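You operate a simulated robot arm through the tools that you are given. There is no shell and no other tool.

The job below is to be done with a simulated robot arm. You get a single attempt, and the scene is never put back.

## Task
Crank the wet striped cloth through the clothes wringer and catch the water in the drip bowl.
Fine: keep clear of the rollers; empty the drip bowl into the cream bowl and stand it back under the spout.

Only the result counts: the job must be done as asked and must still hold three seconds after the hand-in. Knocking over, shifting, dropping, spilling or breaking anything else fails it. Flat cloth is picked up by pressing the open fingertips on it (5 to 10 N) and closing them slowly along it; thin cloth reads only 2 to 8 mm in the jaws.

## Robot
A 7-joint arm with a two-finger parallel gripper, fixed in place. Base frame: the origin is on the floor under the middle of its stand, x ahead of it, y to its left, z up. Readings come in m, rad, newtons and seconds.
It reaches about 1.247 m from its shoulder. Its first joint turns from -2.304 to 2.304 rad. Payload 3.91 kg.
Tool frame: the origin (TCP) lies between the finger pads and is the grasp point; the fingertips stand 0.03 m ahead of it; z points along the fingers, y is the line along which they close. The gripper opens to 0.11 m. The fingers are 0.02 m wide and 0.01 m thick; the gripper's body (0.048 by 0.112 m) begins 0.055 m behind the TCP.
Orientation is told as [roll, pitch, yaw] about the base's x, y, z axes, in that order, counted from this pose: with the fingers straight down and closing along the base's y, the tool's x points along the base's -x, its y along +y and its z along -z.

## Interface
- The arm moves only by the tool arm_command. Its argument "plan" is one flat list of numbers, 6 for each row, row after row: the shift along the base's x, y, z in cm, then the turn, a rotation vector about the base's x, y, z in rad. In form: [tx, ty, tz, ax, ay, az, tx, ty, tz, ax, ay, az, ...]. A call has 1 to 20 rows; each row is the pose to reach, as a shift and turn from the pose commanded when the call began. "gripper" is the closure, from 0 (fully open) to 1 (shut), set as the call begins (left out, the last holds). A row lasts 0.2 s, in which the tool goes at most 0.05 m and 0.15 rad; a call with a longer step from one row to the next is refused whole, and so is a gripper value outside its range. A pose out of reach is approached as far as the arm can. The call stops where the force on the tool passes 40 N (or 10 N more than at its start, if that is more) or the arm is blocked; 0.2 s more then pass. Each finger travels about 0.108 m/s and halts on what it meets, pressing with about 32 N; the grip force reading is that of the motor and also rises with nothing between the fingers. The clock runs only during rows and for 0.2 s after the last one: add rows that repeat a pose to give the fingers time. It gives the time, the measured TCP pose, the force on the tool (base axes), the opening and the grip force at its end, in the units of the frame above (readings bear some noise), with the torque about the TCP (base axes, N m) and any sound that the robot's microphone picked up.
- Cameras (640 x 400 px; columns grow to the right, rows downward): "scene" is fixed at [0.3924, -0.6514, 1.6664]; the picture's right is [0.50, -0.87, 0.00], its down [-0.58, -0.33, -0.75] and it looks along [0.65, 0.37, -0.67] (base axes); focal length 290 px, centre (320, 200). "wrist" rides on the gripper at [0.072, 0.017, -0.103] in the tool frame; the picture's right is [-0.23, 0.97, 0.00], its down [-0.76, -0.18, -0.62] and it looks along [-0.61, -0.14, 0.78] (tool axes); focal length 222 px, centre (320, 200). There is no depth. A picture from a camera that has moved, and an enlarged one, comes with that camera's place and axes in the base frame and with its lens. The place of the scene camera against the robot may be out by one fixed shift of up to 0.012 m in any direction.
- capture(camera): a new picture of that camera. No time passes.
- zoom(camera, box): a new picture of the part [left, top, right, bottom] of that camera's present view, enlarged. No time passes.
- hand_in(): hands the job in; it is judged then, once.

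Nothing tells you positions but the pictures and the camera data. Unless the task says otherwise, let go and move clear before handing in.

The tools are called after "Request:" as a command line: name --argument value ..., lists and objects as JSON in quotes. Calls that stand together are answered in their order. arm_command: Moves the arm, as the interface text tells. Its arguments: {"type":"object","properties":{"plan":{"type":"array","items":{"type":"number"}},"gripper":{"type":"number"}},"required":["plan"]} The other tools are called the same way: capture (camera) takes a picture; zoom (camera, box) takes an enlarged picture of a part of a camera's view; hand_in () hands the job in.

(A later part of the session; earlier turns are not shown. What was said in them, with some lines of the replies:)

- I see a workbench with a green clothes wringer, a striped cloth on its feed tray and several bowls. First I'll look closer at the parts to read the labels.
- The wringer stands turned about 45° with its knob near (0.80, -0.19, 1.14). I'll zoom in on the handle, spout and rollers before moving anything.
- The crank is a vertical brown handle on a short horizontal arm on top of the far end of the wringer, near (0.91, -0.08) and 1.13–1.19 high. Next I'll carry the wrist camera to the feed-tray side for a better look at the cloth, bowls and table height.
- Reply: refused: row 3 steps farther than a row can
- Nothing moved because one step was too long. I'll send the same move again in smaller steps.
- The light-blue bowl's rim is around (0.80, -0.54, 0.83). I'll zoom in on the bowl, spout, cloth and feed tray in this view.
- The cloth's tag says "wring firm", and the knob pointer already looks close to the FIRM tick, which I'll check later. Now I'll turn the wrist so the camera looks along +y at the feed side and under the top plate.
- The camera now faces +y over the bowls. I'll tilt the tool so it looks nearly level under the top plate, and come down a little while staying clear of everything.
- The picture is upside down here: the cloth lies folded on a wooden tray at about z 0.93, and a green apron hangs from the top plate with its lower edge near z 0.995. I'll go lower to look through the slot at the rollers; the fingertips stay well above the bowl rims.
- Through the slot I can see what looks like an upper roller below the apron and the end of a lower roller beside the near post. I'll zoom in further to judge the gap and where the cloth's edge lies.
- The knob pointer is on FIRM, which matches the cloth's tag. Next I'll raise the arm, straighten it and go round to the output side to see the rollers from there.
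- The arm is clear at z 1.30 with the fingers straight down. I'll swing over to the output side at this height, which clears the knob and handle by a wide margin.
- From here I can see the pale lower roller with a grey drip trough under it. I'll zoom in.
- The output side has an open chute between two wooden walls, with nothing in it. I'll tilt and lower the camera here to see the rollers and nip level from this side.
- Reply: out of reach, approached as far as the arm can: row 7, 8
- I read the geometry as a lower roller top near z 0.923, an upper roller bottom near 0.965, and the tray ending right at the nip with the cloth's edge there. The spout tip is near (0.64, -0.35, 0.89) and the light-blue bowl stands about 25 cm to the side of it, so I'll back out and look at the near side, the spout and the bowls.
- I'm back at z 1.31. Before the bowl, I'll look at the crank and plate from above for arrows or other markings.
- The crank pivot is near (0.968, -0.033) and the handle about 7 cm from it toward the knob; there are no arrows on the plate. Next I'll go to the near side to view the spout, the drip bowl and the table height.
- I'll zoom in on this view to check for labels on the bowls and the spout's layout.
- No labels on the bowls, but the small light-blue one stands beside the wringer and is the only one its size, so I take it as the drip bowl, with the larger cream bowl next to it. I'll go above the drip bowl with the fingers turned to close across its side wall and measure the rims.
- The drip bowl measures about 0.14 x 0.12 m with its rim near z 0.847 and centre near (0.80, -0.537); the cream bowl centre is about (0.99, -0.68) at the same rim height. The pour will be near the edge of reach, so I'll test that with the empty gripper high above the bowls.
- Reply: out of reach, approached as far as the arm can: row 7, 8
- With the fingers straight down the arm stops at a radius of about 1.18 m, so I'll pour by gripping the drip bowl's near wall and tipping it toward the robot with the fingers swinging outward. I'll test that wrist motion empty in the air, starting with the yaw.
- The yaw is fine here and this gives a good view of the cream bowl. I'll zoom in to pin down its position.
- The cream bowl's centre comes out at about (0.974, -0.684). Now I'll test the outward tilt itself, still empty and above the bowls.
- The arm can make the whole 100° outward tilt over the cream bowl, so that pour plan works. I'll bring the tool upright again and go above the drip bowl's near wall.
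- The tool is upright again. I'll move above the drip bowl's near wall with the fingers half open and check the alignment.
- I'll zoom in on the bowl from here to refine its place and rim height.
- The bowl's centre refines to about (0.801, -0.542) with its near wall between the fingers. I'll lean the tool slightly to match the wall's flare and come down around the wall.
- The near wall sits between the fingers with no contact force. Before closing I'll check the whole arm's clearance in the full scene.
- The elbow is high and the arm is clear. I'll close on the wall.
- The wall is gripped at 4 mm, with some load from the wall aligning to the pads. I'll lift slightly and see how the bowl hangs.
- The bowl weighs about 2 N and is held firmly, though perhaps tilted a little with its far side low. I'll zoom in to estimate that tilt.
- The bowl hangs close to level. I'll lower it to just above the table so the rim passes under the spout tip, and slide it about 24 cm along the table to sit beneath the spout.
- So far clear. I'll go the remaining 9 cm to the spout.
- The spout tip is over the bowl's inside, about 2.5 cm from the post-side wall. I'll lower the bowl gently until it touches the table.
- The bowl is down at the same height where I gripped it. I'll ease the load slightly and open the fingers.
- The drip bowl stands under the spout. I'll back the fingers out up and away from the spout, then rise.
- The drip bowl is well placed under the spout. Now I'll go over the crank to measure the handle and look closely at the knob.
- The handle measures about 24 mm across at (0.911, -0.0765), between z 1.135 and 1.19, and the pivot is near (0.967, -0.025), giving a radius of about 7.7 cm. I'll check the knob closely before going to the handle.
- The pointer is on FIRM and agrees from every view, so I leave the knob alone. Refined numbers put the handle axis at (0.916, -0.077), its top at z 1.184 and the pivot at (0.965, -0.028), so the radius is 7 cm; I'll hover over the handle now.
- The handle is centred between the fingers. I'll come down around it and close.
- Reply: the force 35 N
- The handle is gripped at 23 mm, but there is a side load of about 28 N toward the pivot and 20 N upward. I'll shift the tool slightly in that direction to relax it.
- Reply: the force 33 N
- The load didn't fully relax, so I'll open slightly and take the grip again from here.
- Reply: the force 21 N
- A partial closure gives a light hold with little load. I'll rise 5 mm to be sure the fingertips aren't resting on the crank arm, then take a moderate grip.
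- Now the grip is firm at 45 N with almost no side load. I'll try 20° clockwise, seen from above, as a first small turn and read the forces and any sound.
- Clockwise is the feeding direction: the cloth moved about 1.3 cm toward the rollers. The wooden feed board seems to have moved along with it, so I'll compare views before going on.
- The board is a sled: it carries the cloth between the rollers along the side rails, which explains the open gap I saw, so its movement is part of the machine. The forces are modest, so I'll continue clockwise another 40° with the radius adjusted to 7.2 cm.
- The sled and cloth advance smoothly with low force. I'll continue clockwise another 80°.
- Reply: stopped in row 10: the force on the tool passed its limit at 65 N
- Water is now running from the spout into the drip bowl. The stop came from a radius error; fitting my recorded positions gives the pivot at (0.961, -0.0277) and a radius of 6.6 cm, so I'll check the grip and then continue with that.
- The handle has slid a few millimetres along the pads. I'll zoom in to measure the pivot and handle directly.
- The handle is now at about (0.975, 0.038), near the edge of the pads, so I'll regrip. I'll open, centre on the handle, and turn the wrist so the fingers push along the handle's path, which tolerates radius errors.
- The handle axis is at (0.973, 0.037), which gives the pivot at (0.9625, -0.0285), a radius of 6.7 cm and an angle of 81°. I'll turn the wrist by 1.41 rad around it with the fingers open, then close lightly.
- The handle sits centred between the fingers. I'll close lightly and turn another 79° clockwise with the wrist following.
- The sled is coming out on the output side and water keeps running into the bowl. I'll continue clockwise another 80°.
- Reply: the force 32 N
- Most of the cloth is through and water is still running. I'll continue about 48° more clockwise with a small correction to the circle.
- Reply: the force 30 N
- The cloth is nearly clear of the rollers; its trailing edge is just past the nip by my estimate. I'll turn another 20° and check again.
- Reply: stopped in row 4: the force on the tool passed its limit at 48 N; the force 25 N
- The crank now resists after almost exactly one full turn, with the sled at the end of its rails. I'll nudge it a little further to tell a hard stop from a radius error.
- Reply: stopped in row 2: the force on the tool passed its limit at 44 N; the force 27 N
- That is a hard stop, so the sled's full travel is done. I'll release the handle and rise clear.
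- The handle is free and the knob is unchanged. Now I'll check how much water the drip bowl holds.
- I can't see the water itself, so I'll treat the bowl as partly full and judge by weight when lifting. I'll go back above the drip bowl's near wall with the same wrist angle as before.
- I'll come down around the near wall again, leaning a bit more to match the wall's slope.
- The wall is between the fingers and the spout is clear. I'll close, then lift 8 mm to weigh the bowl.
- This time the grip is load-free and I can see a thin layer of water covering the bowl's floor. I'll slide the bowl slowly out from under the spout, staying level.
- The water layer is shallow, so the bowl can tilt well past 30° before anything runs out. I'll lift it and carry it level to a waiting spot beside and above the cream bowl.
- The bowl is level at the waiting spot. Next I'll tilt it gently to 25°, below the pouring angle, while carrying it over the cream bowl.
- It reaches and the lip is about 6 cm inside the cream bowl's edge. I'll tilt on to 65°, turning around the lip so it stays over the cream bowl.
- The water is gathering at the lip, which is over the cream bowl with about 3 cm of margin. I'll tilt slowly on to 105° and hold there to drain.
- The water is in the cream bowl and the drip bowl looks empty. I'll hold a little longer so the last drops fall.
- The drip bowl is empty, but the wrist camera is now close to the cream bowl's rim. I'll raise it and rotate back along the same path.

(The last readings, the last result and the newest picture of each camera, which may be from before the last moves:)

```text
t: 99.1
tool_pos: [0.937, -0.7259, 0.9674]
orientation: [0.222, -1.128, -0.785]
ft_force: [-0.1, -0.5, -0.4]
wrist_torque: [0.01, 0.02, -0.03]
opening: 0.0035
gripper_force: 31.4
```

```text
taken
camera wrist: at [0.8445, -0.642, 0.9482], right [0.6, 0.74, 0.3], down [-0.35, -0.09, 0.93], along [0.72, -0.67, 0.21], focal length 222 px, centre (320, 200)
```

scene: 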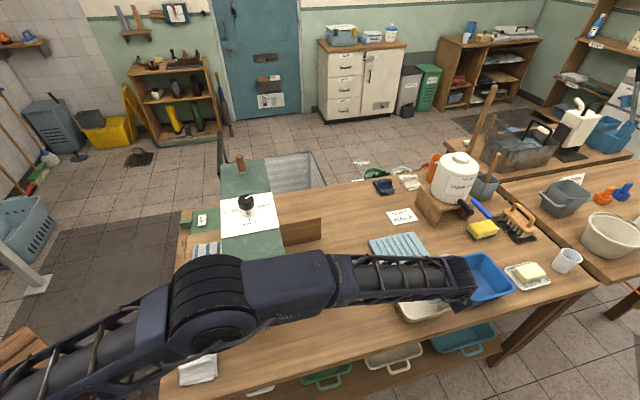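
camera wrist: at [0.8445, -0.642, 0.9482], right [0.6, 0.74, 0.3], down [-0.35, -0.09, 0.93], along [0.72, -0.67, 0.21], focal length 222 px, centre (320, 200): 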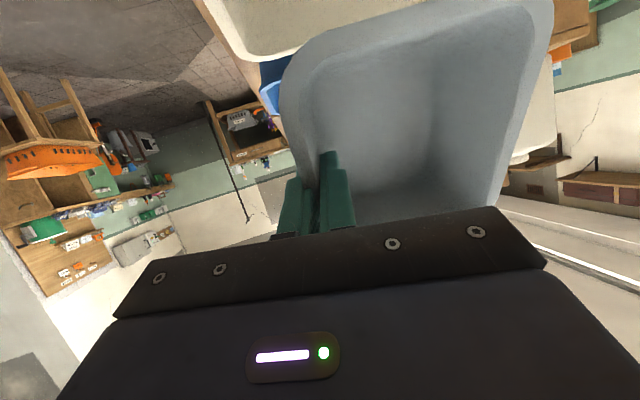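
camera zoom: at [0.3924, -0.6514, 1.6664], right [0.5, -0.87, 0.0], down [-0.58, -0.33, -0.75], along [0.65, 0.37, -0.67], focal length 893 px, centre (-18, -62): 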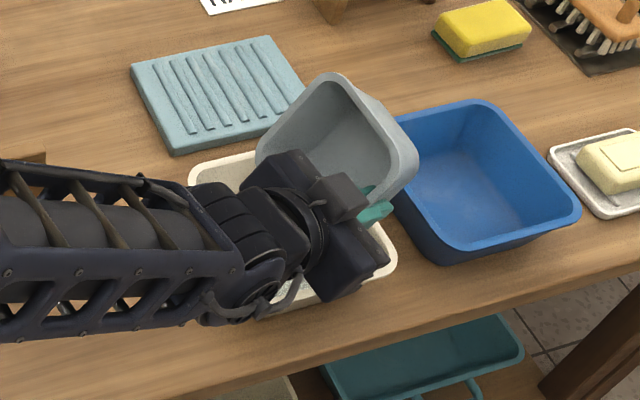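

The drip bowl is empty and clean on the way back. I'll finish rotating it level and return to the waiting spot.

Request:
arm_command --plan '[0.56, -0.56, -0.44, 0.0987, 0.0987, 0, 1.07, -1.07, -0.98, 0.1974, 0.1974, 0, 1.53, -1.53, -1.6, 0.2962, 0.2962, 0, 1.8, -2.02, -2.3, 0.3949, 0.3949, 0, 1.87, -2.57, -3.1, 0.4936, 0.4936, 0, -0.18, -0.52, -2.8, 0.5553, 0.5553, 0, -2.23, 1.53, -2.6, 0.617, 0.617, 0, -4.28, 3.58, -2.4, 0.6787, 0.6787, 0, -6.33, 5.63, -2.2, 0.7404, 0.7404, 0, -8.38, 7.68, -2.1, 0.8021, 0.8021, 0, -8.38, 7.68, -2.1, 0.8021, 0.8021, 0]'

Request:
capture --camera "wrist"

Request:
capture --camera "scene"

```text
t: 101.5
tool_pos: [0.8542, -0.6482, 0.9488]
orientation: [0.226, 0.006, -0.784]
ft_force: [-0.7, 0.0, -1.7]
wrist_torque: [0.0, 0.02, 0.02]
opening: 0.0032
gripper_force: 32.1
```

```text
taken
camera wrist: at [0.7987, -0.6025, 1.0535], right [0.83, 0.51, 0.22], down [0.32, -0.76, 0.56], along [0.45, -0.4, -0.8], focal length 222 px, centre (320, 200)
```

wrist: 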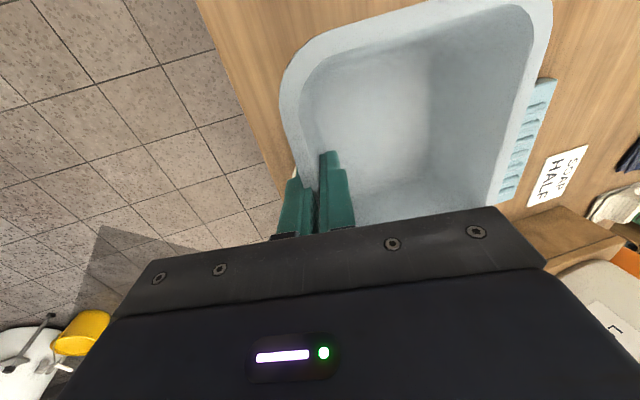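

```text
taken
```

scene: 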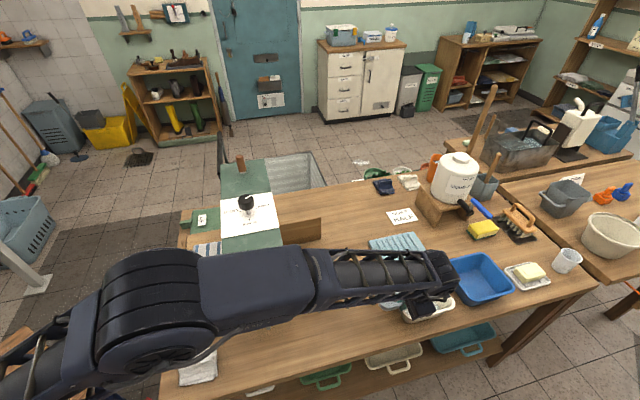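

The empty bowl is level again. I'll carry it back to the low spot beside the spout.

Request:
arm_command --plan '[-3.2, 2.8, 0, 0, 0, 0, -6.4, 5.6, 0, 0, 0, 0, -9.6, 8.4, -0.5, 0, 0, 0, -12.6, 11, -2, 0, 0, 0, -15, 13.1, -4.5, 0, 0, 0, -16.5, 14.4, -7, 0, 0, 0, -16.75, 14.6, -8.5, 0, 0, 0, -16.75, 14.6, -9.1, 0, 0, 0, -16.75, 14.6, -9.1, 0, 0, 0]'

Request:
zoom --camera "scene" --box '[180, 220, 480, 390]'

```text
t: 103.5
tool_pos: [0.6852, -0.5029, 0.8569]
orientation: [0.226, 0.004, -0.786]
ft_force: [0.0, 0.6, -0.6]
wrist_torque: [-0.01, 0.01, 0.0]
opening: 0.0033
gripper_force: 31.2
```

```text
2.13 times, centred on (330, 305) of scene
camera zoom: at [0.3924, -0.6514, 1.6664], right [0.5, -0.87, 0.0], down [-0.58, -0.33, -0.75], along [0.65, 0.37, -0.67], focal length 619 px, centre (299, -24)
```

zoom: 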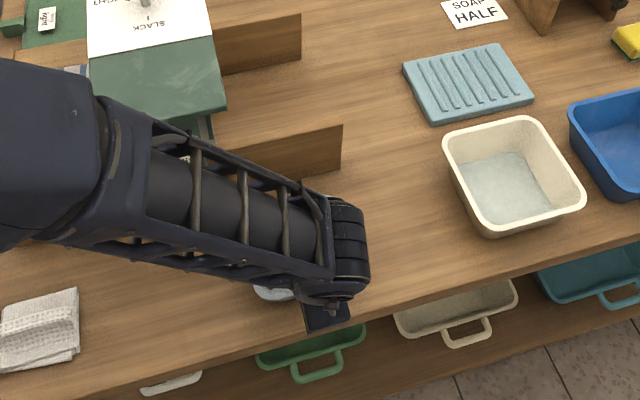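

The water shows in the cream bowl and the table looks dry. I'll slide the drip bowl back under the spout.

Request:
arm_command --plan '[-2, 2.1, 0.1, 0, 0, 0, -4, 4.2, 0.1, 0, 0, 0, -6, 6.2, 0.1, 0, 0, 0, -8, 8.3, 0.1, 0, 0, 0, -9.2, 9.5, 0.1, 0, 0, 0, -9.75, 10.1, 0.1, 0, 0, 0, -9.75, 10.1, 0.1, 0, 0, 0]'

Request:
capture --camera "wrist"

```text
t: 105.1
tool_pos: [0.5899, -0.4008, 0.856]
orientation: [0.225, 0.005, -0.784]
ft_force: [-0.8, -0.1, -1.6]
wrist_torque: [-0.01, 0.03, 0.02]
opening: 0.0033
gripper_force: 31.6
```

```text
taken
camera wrist: at [0.5337, -0.3554, 0.9622], right [0.83, 0.51, 0.22], down [0.32, -0.76, 0.57], along [0.45, -0.4, -0.8], focal length 222 px, centre (320, 200)
```

wrist: 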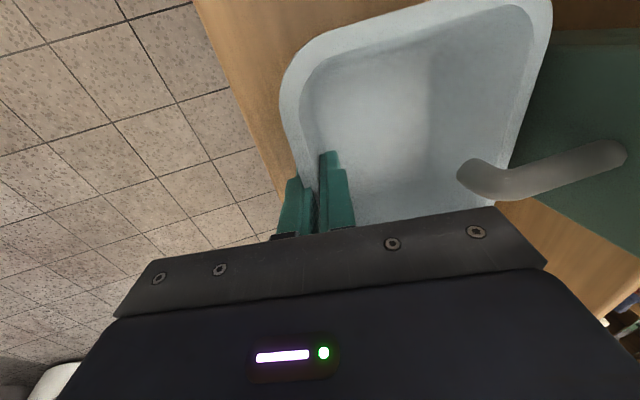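

The bowl is back under the spout in the same place as before. I'll lower it to the table.

Request:
arm_command --plan '[0, 0, -0.3, 0, 0, 0, 0, 0, -0.6, 0, 0, 0, 0, 0, -0.8, 0, 0, 0, 0, 0, -0.8, 0, 0, 0]'

```text
t: 106.1
tool_pos: [0.5887, -0.4007, 0.8495]
orientation: [0.226, 0.002, -0.786]
ft_force: [-4.0, 0.7, 14.6]
wrist_torque: [0.17, 0.21, 0.04]
opening: 0.0034
gripper_force: 31.9
```

The bowl is on the table. I'll open the fingers.

Request:
arm_command --plan '[0, 0, 0.05, 0, 0, 0, 0, 0, 0.05, 0, 0, 0, 0, 0, 0.05, 0, 0, 0, 0, 0, 0.05, 0, 0, 0]' --gripper 0.58

Request:
capture --camera "wrist"

```text
t: 107.1
tool_pos: [0.5888, -0.4014, 0.85]
orientation: [0.225, 0.003, -0.785]
ft_force: [0.2, -0.1, -0.6]
wrist_torque: [0.01, 0.0, 0.0]
opening: 0.0462
gripper_force: 0.0
```

```text
taken
camera wrist: at [0.5334, -0.3554, 0.9552], right [0.83, 0.51, 0.22], down [0.32, -0.76, 0.57], along [0.45, -0.4, -0.8], focal length 222 px, centre (320, 200)
```

wrist: 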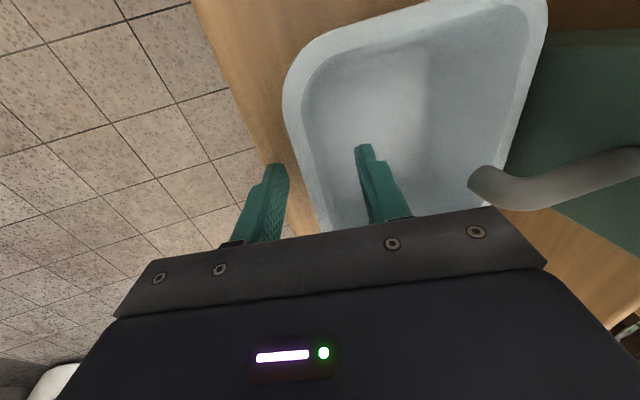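

The fingers are free. I'll back out along the tool's lean and rise clear.

Request:
arm_command --plan '[-0.3, -0.3, 2, 0, 0, 0, -0.7, -0.7, 4.5, 0, 0, 0, -1.2, -1.2, 8, 0, 0, 0, -1.7, -1.7, 12, 0, 0, 0, -2.2, -2.2, 16, 0, 0, 0, -2.2, -2.2, 20, -0.05, 0.05, 0, -2.2, -2.2, 24, -0.1, 0.1, 0, -2.2, -2.2, 28, -0.155, 0.155, 0, -2.2, -2.2, 32, -0.155, 0.155, 0, -2.2, -2.2, 36, -0.155, 0.155, 0, -2.2, -2.2, 40, -0.155, 0.155, 0, -2.2, -2.2, 44, -0.155, 0.155, 0]' --gripper 0.58

Request:
capture --camera "wrist"

Request:
capture --camera "scene"

```text
t: 109.7
tool_pos: [0.565, -0.4245, 1.2916]
orientation: [0.005, 0.002, -0.785]
ft_force: [0.6, 0.1, -0.7]
wrist_torque: [0.0, 0.02, 0.0]
opening: 0.0462
gripper_force: 0.2
```

```text
taken
camera wrist: at [0.526, -0.3618, 1.3944], right [0.85, 0.53, 0.0], down [0.41, -0.67, 0.62], along [0.33, -0.52, -0.79], focal length 222 px, centre (320, 200)
```

wrist: 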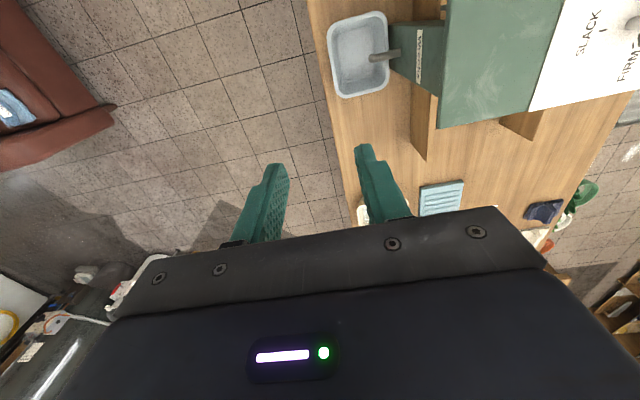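

```text
taken
```

scene: 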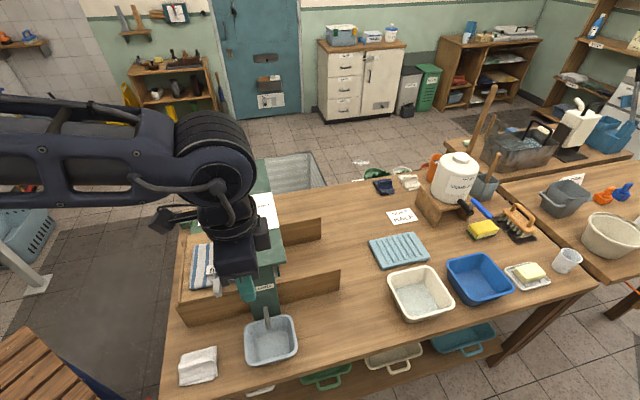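

The drip bowl stands under the spout again. I'll move the arm away toward the output side for a clear look at everything.

Request:
arm_command --plan '[-0.5, 3.9, 1, 0, 0, 0, -1, 7.8, 2, 0, 0, 0, -1.5, 11.7, 3, 0, 0, 0, -2, 15.6, 4, 0, 0, 0, -2.5, 19.5, 5, 0, 0, 0, -3, 23.4, 6, 0, 0, 0, -3.5, 27.3, 7, 0, 0, 0, -4, 31.2, 8, 0, 0, 0, -4.5, 35.1, 8, 0, 0, 0, -5, 39, 8, 0, 0, 0, -5.5, 42.9, 8, 0, 0, 0, -6, 46.8, 8, 0, 0, 0]' --gripper 0.3

Request:
capture --camera "wrist"

Request:
capture --camera "scene"

Request:
zoom --camera "scene" --box '[160, 190, 360, 390]'

Request:
zoom --camera "scene" --box '[340, 220, 520, 350]'

```text
t: 112.3
tool_pos: [0.5065, 0.0443, 1.3695]
orientation: [0.006, 0.004, -0.788]
ft_force: [0.0, -0.1, 0.3]
wrist_torque: [0.02, 0.01, -0.01]
opening: 0.0771
gripper_force: 0.0
```

```text
taken
camera wrist: at [0.468, 0.1067, 1.4744], right [0.85, 0.53, 0.0], down [0.41, -0.67, 0.62], along [0.33, -0.52, -0.78], focal length 222 px, centre (320, 200)
```

wrist: 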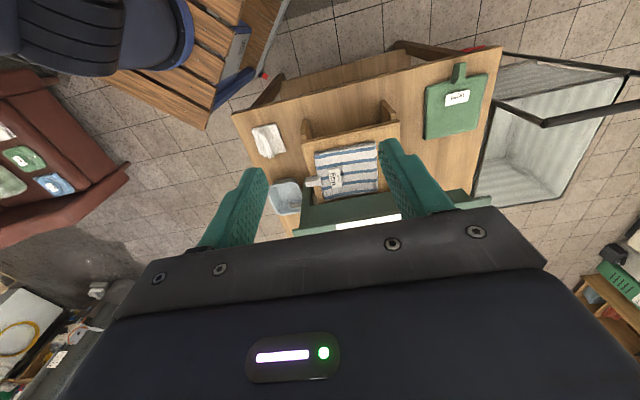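

```text
taken
```

scene: 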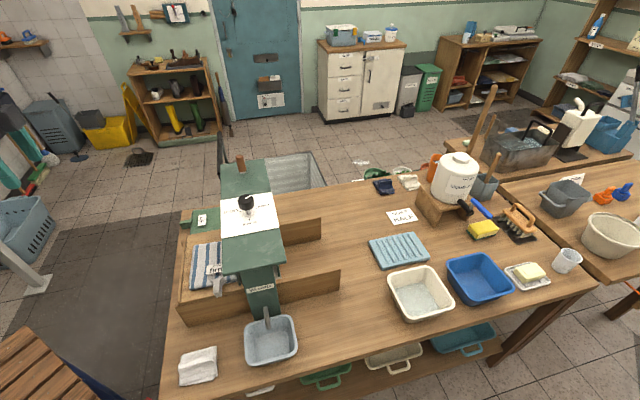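

```text
2.00 times, centred on (260, 290) of scene
camera zoom: at [0.3924, -0.6514, 1.6664], right [0.5, -0.87, 0.0], down [-0.58, -0.33, -0.75], along [0.65, 0.37, -0.67], focal length 581 px, centre (440, 20)
```

zoom: 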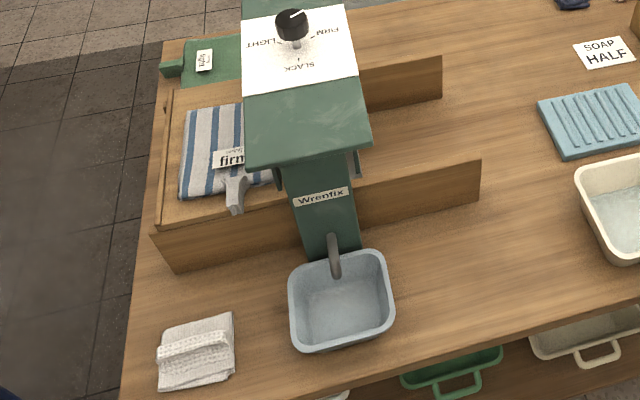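

```text
3.08 times, centred on (430, 285) of scene
camera zoom: at [0.3924, -0.6514, 1.6664], right [0.5, -0.87, 0.0], down [-0.58, -0.33, -0.75], along [0.65, 0.37, -0.67], focal length 893 px, centre (-18, -62)
```

zoom: 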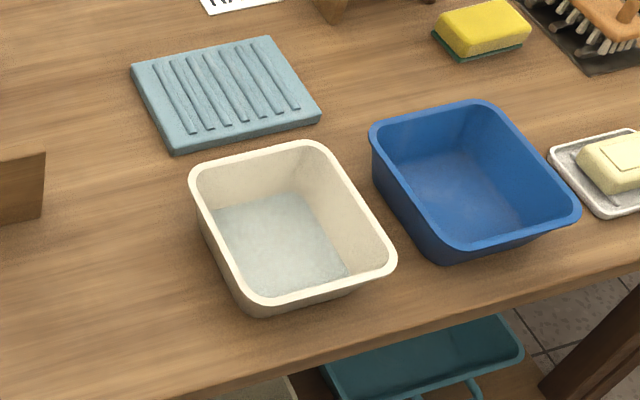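

The water is in the cream bowl and nothing else looks disturbed. I'll check the drip bowl's inside and the cloth closely before handing in.

Request:
zoom --camera "scene" --box '[235, 295, 310, 370]'

Request:
zoom --camera "scene" --box '[165, 190, 295, 310]'

Request:
zoom --camera "wrist" --box '[230, 100, 410, 240]'

```text
5.33 times, centred on (272, 332) of scene
camera zoom: at [0.3924, -0.6514, 1.6664], right [0.5, -0.87, 0.0], down [-0.58, -0.33, -0.75], along [0.65, 0.37, -0.67], focal length 1548 px, centre (573, -507)
```

zoom: 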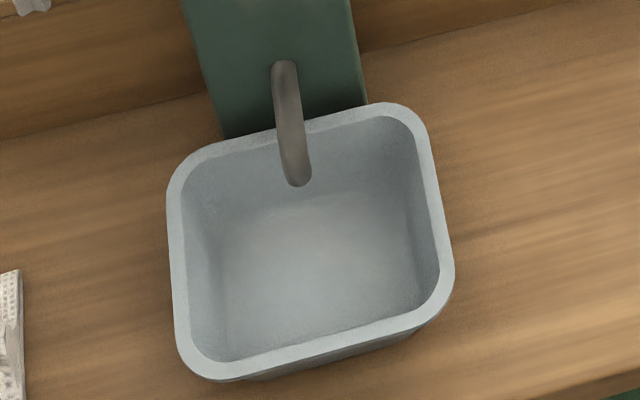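

```text
3.33 times, centred on (230, 250) of scene
camera zoom: at [0.3924, -0.6514, 1.6664], right [0.5, -0.87, 0.0], down [-0.58, -0.33, -0.75], along [0.65, 0.37, -0.67], focal length 968 px, centre (620, 33)
```

zoom: 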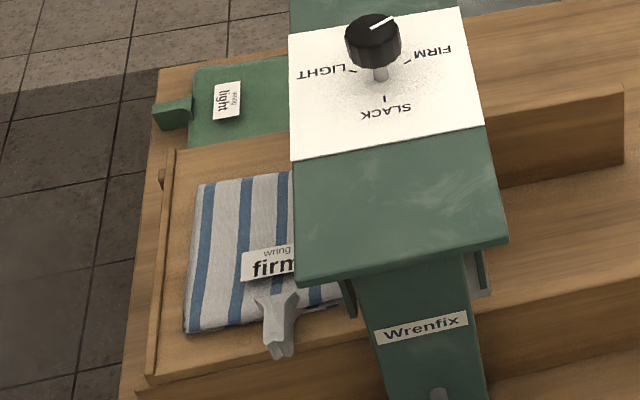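

```text
2.86 times, centred on (320, 170) of wrist
camera zoom: at [0.468, 0.1067, 1.4744], right [0.85, 0.53, 0.0], down [0.41, -0.67, 0.62], along [0.33, -0.52, -0.78], focal length 635 px, centre (320, 286)
```

zoom: 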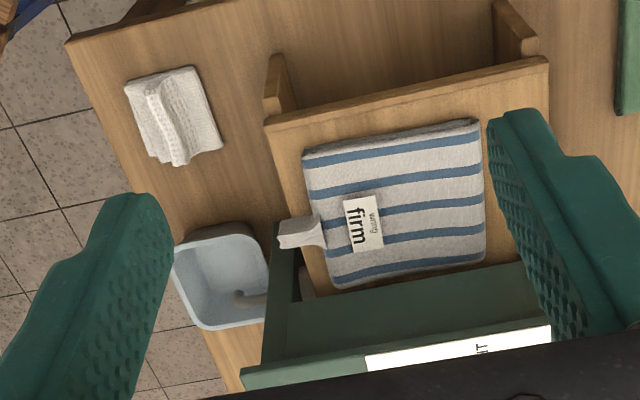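

The cloth is fully through on the output side, the knob is on FIRM, the water is in the cream bowl, the emptied drip bowl stands under the spout, and the arm is clear. I'm handing in.

Request:
hand_in

```text
The job is handed in.
```

I cranked the striped cloth all the way through the wringer, caught the water in the drip bowl and emptied it into the cream bowl. The job is handed in, but I have no verdict yet.

- **Wringer setting:** The cloth's tag says "wring firm" and the knob was already on FIRM, so I left it there.
- **Cranking:** I turned the crank clockwise for one full turn, until it hit a hard stop. The gripper only touched the crank handle and the drip bowl, so it stayed clear of the rollers.
- **Drip bowl:** None of the bowls were labelled, so I took the small light-blue one beside the wringer as the drip bowl. After emptying it, I set it back under the spout.
- **Final check:** The last pictures show the cloth fully out on the output side. I saw no spills, and nothing else on the table looked moved.
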